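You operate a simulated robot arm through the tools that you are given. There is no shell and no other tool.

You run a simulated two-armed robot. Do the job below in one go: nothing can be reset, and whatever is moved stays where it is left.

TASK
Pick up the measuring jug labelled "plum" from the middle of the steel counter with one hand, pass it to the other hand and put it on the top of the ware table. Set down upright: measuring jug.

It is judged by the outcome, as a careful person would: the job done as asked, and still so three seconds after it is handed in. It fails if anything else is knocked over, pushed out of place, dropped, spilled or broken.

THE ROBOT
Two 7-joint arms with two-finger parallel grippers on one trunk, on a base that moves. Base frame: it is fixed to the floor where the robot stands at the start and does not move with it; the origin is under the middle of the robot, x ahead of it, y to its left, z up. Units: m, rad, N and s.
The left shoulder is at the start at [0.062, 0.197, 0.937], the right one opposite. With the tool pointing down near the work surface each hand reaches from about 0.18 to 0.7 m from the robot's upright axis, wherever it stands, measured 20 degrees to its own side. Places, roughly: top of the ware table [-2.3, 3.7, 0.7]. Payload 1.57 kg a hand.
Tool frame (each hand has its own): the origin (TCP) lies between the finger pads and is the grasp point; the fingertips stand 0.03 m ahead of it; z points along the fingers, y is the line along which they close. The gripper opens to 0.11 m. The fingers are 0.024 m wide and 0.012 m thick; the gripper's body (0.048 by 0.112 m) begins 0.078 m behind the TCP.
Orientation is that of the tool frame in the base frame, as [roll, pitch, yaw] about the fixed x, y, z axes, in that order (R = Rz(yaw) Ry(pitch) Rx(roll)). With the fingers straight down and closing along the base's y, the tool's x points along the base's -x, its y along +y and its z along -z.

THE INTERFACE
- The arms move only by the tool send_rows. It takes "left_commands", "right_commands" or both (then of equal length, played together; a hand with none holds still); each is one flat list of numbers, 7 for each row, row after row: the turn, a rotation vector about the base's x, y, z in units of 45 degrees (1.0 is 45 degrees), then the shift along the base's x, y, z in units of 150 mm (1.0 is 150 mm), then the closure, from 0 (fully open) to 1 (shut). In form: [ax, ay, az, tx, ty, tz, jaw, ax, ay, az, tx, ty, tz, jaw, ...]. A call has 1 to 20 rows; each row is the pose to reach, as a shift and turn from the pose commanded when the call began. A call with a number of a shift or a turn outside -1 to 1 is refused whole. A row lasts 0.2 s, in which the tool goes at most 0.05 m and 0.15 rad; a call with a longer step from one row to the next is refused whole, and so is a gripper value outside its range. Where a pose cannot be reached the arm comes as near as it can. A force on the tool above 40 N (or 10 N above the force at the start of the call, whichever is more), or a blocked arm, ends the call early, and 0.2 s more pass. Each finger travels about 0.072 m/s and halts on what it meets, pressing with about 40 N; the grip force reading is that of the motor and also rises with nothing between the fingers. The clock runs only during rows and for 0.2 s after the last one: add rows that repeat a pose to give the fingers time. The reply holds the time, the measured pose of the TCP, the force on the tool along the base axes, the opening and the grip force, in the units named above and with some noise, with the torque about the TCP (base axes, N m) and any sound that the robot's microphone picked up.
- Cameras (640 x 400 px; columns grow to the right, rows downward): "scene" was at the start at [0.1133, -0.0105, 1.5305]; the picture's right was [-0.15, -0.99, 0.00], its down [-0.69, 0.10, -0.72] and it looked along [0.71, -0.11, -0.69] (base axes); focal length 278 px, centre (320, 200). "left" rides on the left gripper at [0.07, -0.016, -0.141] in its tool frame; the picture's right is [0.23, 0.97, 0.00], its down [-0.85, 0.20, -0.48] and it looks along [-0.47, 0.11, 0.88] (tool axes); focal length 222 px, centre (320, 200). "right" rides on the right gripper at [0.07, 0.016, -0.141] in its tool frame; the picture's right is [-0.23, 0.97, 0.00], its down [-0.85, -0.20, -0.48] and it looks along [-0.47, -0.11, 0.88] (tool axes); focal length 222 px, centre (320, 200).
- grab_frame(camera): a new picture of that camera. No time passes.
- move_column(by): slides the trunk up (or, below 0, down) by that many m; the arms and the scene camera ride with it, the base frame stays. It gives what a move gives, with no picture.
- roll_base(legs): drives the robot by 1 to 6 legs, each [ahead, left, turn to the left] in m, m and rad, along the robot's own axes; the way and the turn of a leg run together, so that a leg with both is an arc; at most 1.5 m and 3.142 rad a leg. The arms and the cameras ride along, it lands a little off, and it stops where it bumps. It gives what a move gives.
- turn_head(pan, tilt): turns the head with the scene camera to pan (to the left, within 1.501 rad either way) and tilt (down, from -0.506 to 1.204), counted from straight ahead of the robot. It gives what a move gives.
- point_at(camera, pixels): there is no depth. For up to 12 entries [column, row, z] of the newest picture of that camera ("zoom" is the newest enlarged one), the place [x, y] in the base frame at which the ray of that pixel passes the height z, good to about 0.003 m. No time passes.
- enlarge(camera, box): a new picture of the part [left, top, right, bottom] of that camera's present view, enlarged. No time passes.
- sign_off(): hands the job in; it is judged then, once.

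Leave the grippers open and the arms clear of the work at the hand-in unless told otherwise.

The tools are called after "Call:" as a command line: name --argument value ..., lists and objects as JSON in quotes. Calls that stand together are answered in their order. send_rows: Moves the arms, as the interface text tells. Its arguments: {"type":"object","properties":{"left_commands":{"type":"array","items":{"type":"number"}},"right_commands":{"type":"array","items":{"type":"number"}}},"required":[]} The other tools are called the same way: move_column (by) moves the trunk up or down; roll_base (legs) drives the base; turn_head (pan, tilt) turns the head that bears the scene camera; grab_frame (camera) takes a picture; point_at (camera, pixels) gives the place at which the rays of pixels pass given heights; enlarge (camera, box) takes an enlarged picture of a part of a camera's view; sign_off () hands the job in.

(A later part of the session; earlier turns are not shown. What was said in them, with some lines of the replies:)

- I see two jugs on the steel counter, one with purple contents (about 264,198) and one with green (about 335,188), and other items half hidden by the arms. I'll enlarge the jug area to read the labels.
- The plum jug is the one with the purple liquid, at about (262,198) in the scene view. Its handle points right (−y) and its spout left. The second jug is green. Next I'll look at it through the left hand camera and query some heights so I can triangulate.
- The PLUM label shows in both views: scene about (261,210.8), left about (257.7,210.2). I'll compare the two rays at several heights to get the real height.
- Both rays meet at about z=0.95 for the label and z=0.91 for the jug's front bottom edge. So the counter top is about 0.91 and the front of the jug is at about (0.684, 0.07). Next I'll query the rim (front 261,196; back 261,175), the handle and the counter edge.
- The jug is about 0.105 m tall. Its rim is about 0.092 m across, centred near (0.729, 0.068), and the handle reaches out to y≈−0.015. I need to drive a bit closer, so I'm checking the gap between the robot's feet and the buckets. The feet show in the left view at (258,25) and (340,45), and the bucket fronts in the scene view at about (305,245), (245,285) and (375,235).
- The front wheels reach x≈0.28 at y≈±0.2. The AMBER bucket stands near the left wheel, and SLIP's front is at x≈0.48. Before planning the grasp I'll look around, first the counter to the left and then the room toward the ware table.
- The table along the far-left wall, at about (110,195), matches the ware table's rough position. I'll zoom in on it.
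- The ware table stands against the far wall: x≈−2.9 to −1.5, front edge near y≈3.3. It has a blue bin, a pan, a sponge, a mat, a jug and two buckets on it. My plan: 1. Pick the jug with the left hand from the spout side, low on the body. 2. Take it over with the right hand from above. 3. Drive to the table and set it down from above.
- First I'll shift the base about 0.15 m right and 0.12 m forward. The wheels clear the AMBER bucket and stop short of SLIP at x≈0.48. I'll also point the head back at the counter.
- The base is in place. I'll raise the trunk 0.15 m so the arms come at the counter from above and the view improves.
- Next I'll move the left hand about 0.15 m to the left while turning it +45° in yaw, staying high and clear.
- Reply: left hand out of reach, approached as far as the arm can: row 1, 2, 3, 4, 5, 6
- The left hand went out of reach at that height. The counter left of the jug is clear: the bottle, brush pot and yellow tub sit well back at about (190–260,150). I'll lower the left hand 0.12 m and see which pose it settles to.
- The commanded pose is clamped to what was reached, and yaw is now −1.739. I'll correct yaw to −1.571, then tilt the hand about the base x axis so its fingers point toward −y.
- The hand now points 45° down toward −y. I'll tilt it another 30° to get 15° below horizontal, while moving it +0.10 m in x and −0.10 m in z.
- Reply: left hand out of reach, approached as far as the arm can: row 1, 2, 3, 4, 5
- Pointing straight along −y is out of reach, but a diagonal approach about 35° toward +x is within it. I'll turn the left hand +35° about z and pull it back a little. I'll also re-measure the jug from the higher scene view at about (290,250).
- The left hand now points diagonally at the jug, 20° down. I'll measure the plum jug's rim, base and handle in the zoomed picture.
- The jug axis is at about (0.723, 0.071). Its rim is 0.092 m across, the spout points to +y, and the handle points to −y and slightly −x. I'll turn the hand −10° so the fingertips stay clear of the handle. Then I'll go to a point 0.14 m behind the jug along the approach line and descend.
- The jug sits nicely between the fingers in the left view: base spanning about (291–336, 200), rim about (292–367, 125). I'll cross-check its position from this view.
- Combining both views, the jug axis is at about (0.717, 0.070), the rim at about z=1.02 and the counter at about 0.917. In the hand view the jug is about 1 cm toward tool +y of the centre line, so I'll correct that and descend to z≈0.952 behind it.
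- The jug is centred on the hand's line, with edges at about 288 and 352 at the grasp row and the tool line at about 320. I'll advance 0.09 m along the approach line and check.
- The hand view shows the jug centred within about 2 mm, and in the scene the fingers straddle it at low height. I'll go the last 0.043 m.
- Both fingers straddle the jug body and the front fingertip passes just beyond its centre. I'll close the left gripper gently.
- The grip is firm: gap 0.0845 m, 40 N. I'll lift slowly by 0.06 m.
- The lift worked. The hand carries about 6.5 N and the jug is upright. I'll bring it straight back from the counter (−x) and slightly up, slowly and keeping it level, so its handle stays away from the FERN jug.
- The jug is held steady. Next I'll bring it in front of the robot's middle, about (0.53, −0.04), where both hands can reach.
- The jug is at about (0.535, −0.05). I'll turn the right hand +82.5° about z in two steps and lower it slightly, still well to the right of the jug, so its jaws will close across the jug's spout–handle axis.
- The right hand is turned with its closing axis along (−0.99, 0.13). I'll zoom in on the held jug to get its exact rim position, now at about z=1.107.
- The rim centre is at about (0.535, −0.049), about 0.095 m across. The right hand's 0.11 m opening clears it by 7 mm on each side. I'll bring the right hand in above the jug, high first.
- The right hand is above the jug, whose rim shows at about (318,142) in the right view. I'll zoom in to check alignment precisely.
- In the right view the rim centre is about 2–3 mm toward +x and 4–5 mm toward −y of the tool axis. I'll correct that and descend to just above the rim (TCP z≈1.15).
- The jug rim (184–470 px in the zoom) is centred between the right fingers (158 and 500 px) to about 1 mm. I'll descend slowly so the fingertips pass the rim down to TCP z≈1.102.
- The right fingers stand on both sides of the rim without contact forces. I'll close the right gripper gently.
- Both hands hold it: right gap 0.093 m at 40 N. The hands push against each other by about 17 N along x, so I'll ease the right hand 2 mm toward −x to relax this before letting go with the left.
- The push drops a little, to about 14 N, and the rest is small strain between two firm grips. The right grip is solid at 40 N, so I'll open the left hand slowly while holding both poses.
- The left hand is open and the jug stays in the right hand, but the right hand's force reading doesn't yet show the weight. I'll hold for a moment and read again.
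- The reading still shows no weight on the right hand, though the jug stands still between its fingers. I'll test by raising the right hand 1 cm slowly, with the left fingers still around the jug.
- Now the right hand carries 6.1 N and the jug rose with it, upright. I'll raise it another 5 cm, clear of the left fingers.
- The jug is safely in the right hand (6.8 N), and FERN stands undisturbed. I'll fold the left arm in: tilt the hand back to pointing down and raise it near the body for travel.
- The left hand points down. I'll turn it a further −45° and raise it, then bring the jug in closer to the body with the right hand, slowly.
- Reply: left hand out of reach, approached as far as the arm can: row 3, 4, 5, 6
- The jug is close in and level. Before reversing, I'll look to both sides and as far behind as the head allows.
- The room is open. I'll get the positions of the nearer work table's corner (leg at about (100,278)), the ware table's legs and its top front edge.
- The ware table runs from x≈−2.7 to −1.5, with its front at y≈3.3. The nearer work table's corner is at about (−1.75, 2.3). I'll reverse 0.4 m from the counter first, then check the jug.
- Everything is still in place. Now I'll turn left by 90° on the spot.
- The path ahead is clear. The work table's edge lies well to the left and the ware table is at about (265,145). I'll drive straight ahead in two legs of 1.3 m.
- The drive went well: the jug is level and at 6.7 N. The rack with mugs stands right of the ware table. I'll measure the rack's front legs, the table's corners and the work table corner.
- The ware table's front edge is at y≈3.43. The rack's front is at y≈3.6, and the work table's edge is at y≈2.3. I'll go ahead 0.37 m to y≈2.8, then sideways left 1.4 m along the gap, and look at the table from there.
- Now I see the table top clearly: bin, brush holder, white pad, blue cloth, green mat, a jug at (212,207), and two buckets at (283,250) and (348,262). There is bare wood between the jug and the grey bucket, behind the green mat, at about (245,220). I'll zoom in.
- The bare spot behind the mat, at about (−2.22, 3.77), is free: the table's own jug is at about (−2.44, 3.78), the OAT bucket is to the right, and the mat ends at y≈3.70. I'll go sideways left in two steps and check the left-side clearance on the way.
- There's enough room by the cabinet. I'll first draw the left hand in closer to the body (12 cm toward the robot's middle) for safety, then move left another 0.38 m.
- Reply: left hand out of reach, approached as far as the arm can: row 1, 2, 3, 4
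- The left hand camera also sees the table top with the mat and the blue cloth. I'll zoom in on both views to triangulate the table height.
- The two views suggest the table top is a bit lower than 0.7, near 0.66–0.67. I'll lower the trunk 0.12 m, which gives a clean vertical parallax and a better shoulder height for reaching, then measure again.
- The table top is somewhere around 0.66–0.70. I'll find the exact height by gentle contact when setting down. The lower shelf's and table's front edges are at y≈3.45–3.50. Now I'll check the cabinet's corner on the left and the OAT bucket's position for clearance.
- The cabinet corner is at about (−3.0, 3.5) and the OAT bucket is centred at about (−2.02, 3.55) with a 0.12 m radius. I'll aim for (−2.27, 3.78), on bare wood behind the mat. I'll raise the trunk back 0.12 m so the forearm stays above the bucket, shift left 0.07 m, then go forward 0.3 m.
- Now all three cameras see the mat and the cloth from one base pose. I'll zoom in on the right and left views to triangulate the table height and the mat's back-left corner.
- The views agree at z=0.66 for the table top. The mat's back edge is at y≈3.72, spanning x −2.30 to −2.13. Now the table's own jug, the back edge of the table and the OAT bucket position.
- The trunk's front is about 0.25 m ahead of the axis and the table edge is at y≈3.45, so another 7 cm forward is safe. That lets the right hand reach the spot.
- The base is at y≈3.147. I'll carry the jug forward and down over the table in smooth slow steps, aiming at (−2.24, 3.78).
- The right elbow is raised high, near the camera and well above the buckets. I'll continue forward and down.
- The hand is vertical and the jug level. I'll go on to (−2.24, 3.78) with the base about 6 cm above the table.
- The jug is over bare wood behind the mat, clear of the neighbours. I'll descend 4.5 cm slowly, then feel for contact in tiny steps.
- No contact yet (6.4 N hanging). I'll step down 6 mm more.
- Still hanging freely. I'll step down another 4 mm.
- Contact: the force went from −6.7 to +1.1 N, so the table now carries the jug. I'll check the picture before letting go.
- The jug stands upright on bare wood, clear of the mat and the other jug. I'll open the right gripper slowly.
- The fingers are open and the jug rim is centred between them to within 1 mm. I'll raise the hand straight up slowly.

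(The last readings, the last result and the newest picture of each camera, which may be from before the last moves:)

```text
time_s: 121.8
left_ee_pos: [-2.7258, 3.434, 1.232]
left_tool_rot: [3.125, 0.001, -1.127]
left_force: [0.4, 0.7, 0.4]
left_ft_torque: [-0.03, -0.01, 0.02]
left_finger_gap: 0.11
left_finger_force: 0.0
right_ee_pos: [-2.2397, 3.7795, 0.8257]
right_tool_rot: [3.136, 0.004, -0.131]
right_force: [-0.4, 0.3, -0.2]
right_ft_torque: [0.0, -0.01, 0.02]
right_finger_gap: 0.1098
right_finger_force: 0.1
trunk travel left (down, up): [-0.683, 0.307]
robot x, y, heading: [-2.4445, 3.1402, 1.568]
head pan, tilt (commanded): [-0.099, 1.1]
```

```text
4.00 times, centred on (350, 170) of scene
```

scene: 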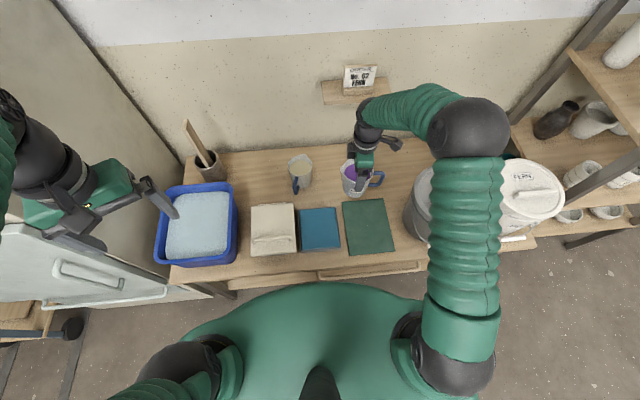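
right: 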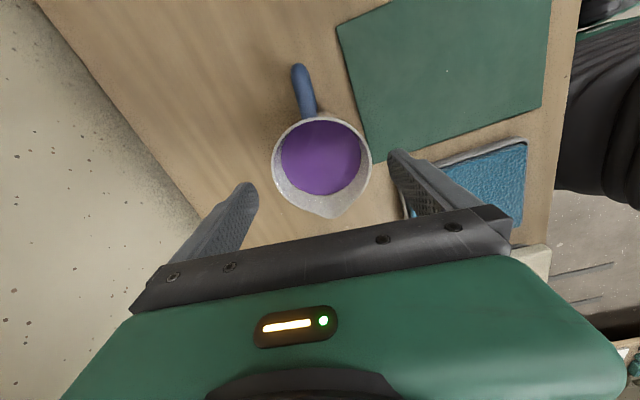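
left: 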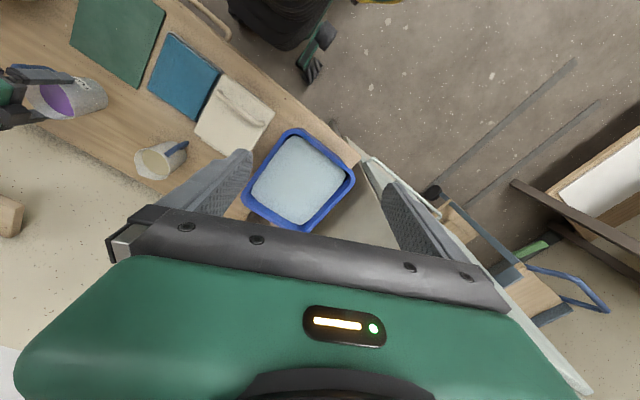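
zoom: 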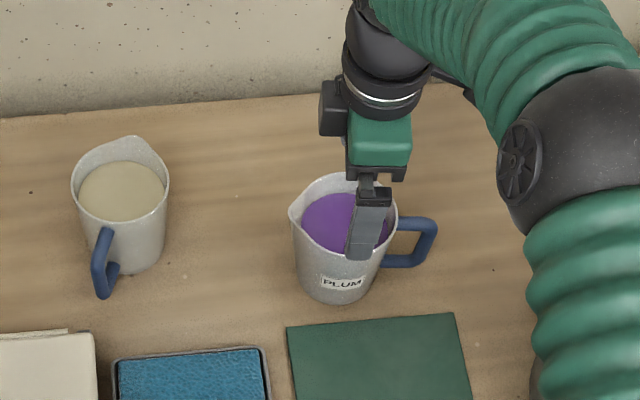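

The jug stands alone, upright, and the fingertips are already above its rim. I'll raise the hand further, then draw it back toward the robot.

Call:
send_rows --right_commands '[0, 0, 0, 0, 0, 0.15, 0, 0, 0, 0, 0, 0, 0.3, 0, 0, 0, 0, 0, 0, 0.5, 0, 0, 0, 0, 0, 0, 0.7, 0, 0, 0, 0, 0, 0, 0.85, 0]'

Call:
send_rows --right_commands '[0, 0, 0, -0.05, -0.15, 0.05, 0, 0, 0, 0, -0.1, -0.3, 0.1, 0, 0, 0, 0, -0.15, -0.45, 0.15, 0, 0, 0, 0, -0.2, -0.6, 0.2, 0, 0, 0, 0, -0.25, -0.75, 0.25, 0, 0, 0, 0, -0.3, -0.9, 0.3, 0]'

Call:
grab_frame --camera "scene"

```text
time_s: 123.0
left_ee_pos: [-2.7267, 3.435, 1.2313]
left_tool_rot: [3.126, 0.002, -1.126]
left_force: [-0.1, 0.1, 0.7]
left_ft_torque: [-0.01, 0.03, -0.05]
left_finger_gap: 0.11
left_finger_force: 0.0
right_ee_pos: [-2.2399, 3.7788, 0.9517]
right_tool_rot: [3.136, 0.005, -0.131]
right_force: [0.6, -0.5, -0.8]
right_ft_torque: [-0.01, 0.02, 0.01]
right_finger_gap: 0.1099
right_finger_force: 0.1
trunk travel left (down, up): [-0.683, 0.307]
robot x, y, heading: [-2.4433, 3.1376, 1.57]
head pan, tilt (commanded): [-0.099, 1.1]
```

```text
time_s: 124.4
left_ee_pos: [-2.7268, 3.4337, 1.2315]
left_tool_rot: [3.125, 0.0, -1.125]
left_force: [-0.5, 0.3, -0.1]
left_ft_torque: [0.03, 0.02, 0.02]
left_finger_gap: 0.1099
left_finger_force: 0.0
right_ee_pos: [-2.2858, 3.6429, 0.9993]
right_tool_rot: [3.138, 0.007, -0.132]
right_force: [-0.5, -0.5, 0.1]
right_ft_torque: [0.0, -0.02, 0.03]
right_finger_gap: 0.11
right_finger_force: 0.0
trunk travel left (down, up): [-0.683, 0.307]
robot x, y, heading: [-2.4438, 3.142, 1.569]
head pan, tilt (commanded): [-0.099, 1.1]
```

```text
taken
```

scene: 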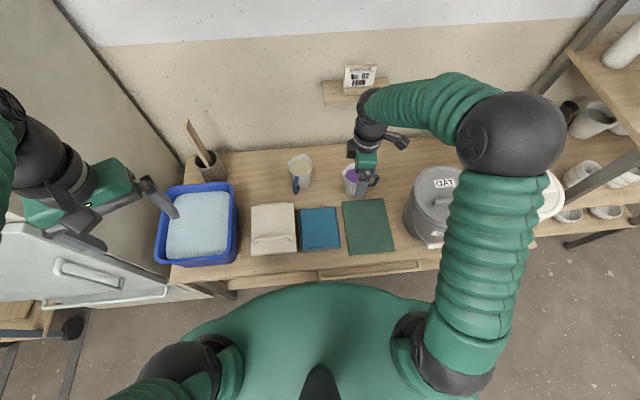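

I'll retract the right hand further back and up, the reverse of the way it came in.

Call:
send_rows --right_commands '[0, 0, 0, -0.06, -0.15, 0.12, 0, 0, 0, 0, -0.12, -0.3, 0.24, 0, 0, 0, 0, -0.18, -0.45, 0.37, 0, 0, 0, 0, -0.24, -0.6, 0.5, 0, 0, 0, 0, -0.3, -0.75, 0.63, 0, 0, 0, 0, -0.36, -0.9, 0.75, 0]'

Call:
roll_base --legs '[[-0.3, 0, 0]]'

Call:
turn_head --pan -0.25 --tilt 0.8

Call:
grab_frame --camera "scene"

Call:
enlarge --camera "left" --box '[0, 0, 280, 220]'

```text
time_s: 125.8
left_ee_pos: [-2.7282, 3.4327, 1.2318]
left_tool_rot: [3.127, -0.001, -1.125]
left_force: [-0.2, -0.1, 0.1]
left_ft_torque: [0.02, -0.01, 0.03]
left_finger_gap: 0.11
left_finger_force: 0.0
right_ee_pos: [-2.342, 3.5056, 1.1106]
right_tool_rot: [3.136, 0.004, -0.131]
right_force: [-0.6, -0.6, 0.4]
right_ft_torque: [0.03, 0.02, 0.02]
right_finger_gap: 0.1099
right_finger_force: 0.0
trunk travel left (down, up): [-0.683, 0.307]
robot x, y, heading: [-2.4446, 3.1373, 1.566]
head pan, tilt (commanded): [-0.099, 1.1]
```

```text
time_s: 127.9
left_ee_pos: [-2.7279, 3.1326, 1.2298]
left_tool_rot: [3.126, -0.001, -1.126]
left_force: [0.3, -0.1, -0.6]
left_ft_torque: [0.02, 0.01, -0.02]
left_finger_gap: 0.11
left_finger_force: 0.0
right_ee_pos: [-2.3406, 3.2052, 1.1106]
right_tool_rot: [3.134, 0.005, -0.131]
right_force: [-0.1, -0.7, 0.1]
right_ft_torque: [-0.03, 0.0, 0.01]
right_finger_gap: 0.1102
right_finger_force: 0.0
trunk travel left (down, up): [-0.683, 0.307]
robot x, y, heading: [-2.4463, 2.8379, 1.57]
head pan, tilt (commanded): [-0.099, 1.1]
```

```text
time_s: 128.7
left_ee_pos: [-2.7266, 3.1297, 1.2307]
left_tool_rot: [3.127, 0.002, -1.125]
left_force: [-0.2, -0.1, 0.6]
left_ft_torque: [0.02, -0.03, -0.02]
left_finger_gap: 0.1099
left_finger_force: 0.1
right_ee_pos: [-2.3413, 3.2028, 1.1124]
right_tool_rot: [3.137, 0.005, -0.131]
right_force: [-0.5, 0.1, -0.7]
right_ft_torque: [0.02, 0.02, 0.0]
right_finger_gap: 0.1101
right_finger_force: 0.1
trunk travel left (down, up): [-0.683, 0.307]
robot x, y, heading: [-2.445, 2.8389, 1.574]
head pan, tilt (commanded): [-0.25, 0.799]
```

```text
taken
```

scene: 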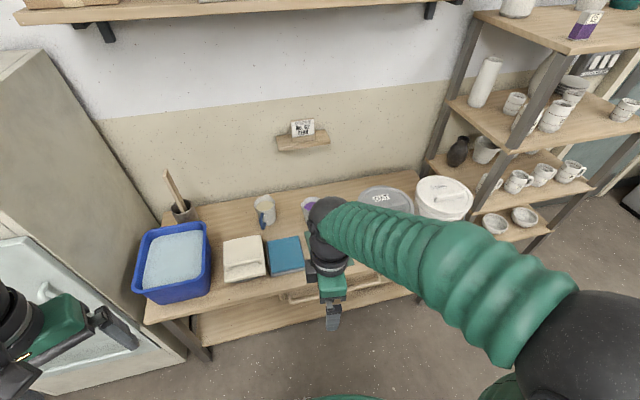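

```text
1.82 times, centred on (140, 110) of left
```

zoom: 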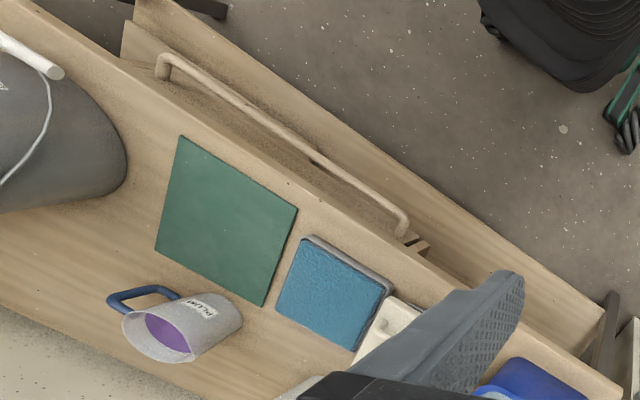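

The left camera shows the PLUM jug standing upright on bare wood behind the mat, with all the other table items where they were. Both grippers are open (0.11 m) and the arms are clear of the table. I'm handing in the job.

Call:
sign_off

```text
The job is handed in.
```

The plum jug is standing upright on the ware table, and I have handed the job in. The sign-off reply only confirmed receipt, so I don't have a verdict yet.

- **Pick-up:** the left hand took the jug off the steel counter, gripping it low on the body.
- **Pass:** the right hand took over from above while the jug was in the air. The left hand then let go, and the right hand carried the full weight for the drive.
- **Placement:** the jug stands on bare wood behind the green mat, at about (−2.24, 3.78). It is clear of the table's own jug and the OAT bucket.

In the last pictures I saw no spill, and the other things on the table were where they had been. The green FERN jug on the counter was still standing in its place when I backed away from it. Both grippers are open, and the arms are back from the table.
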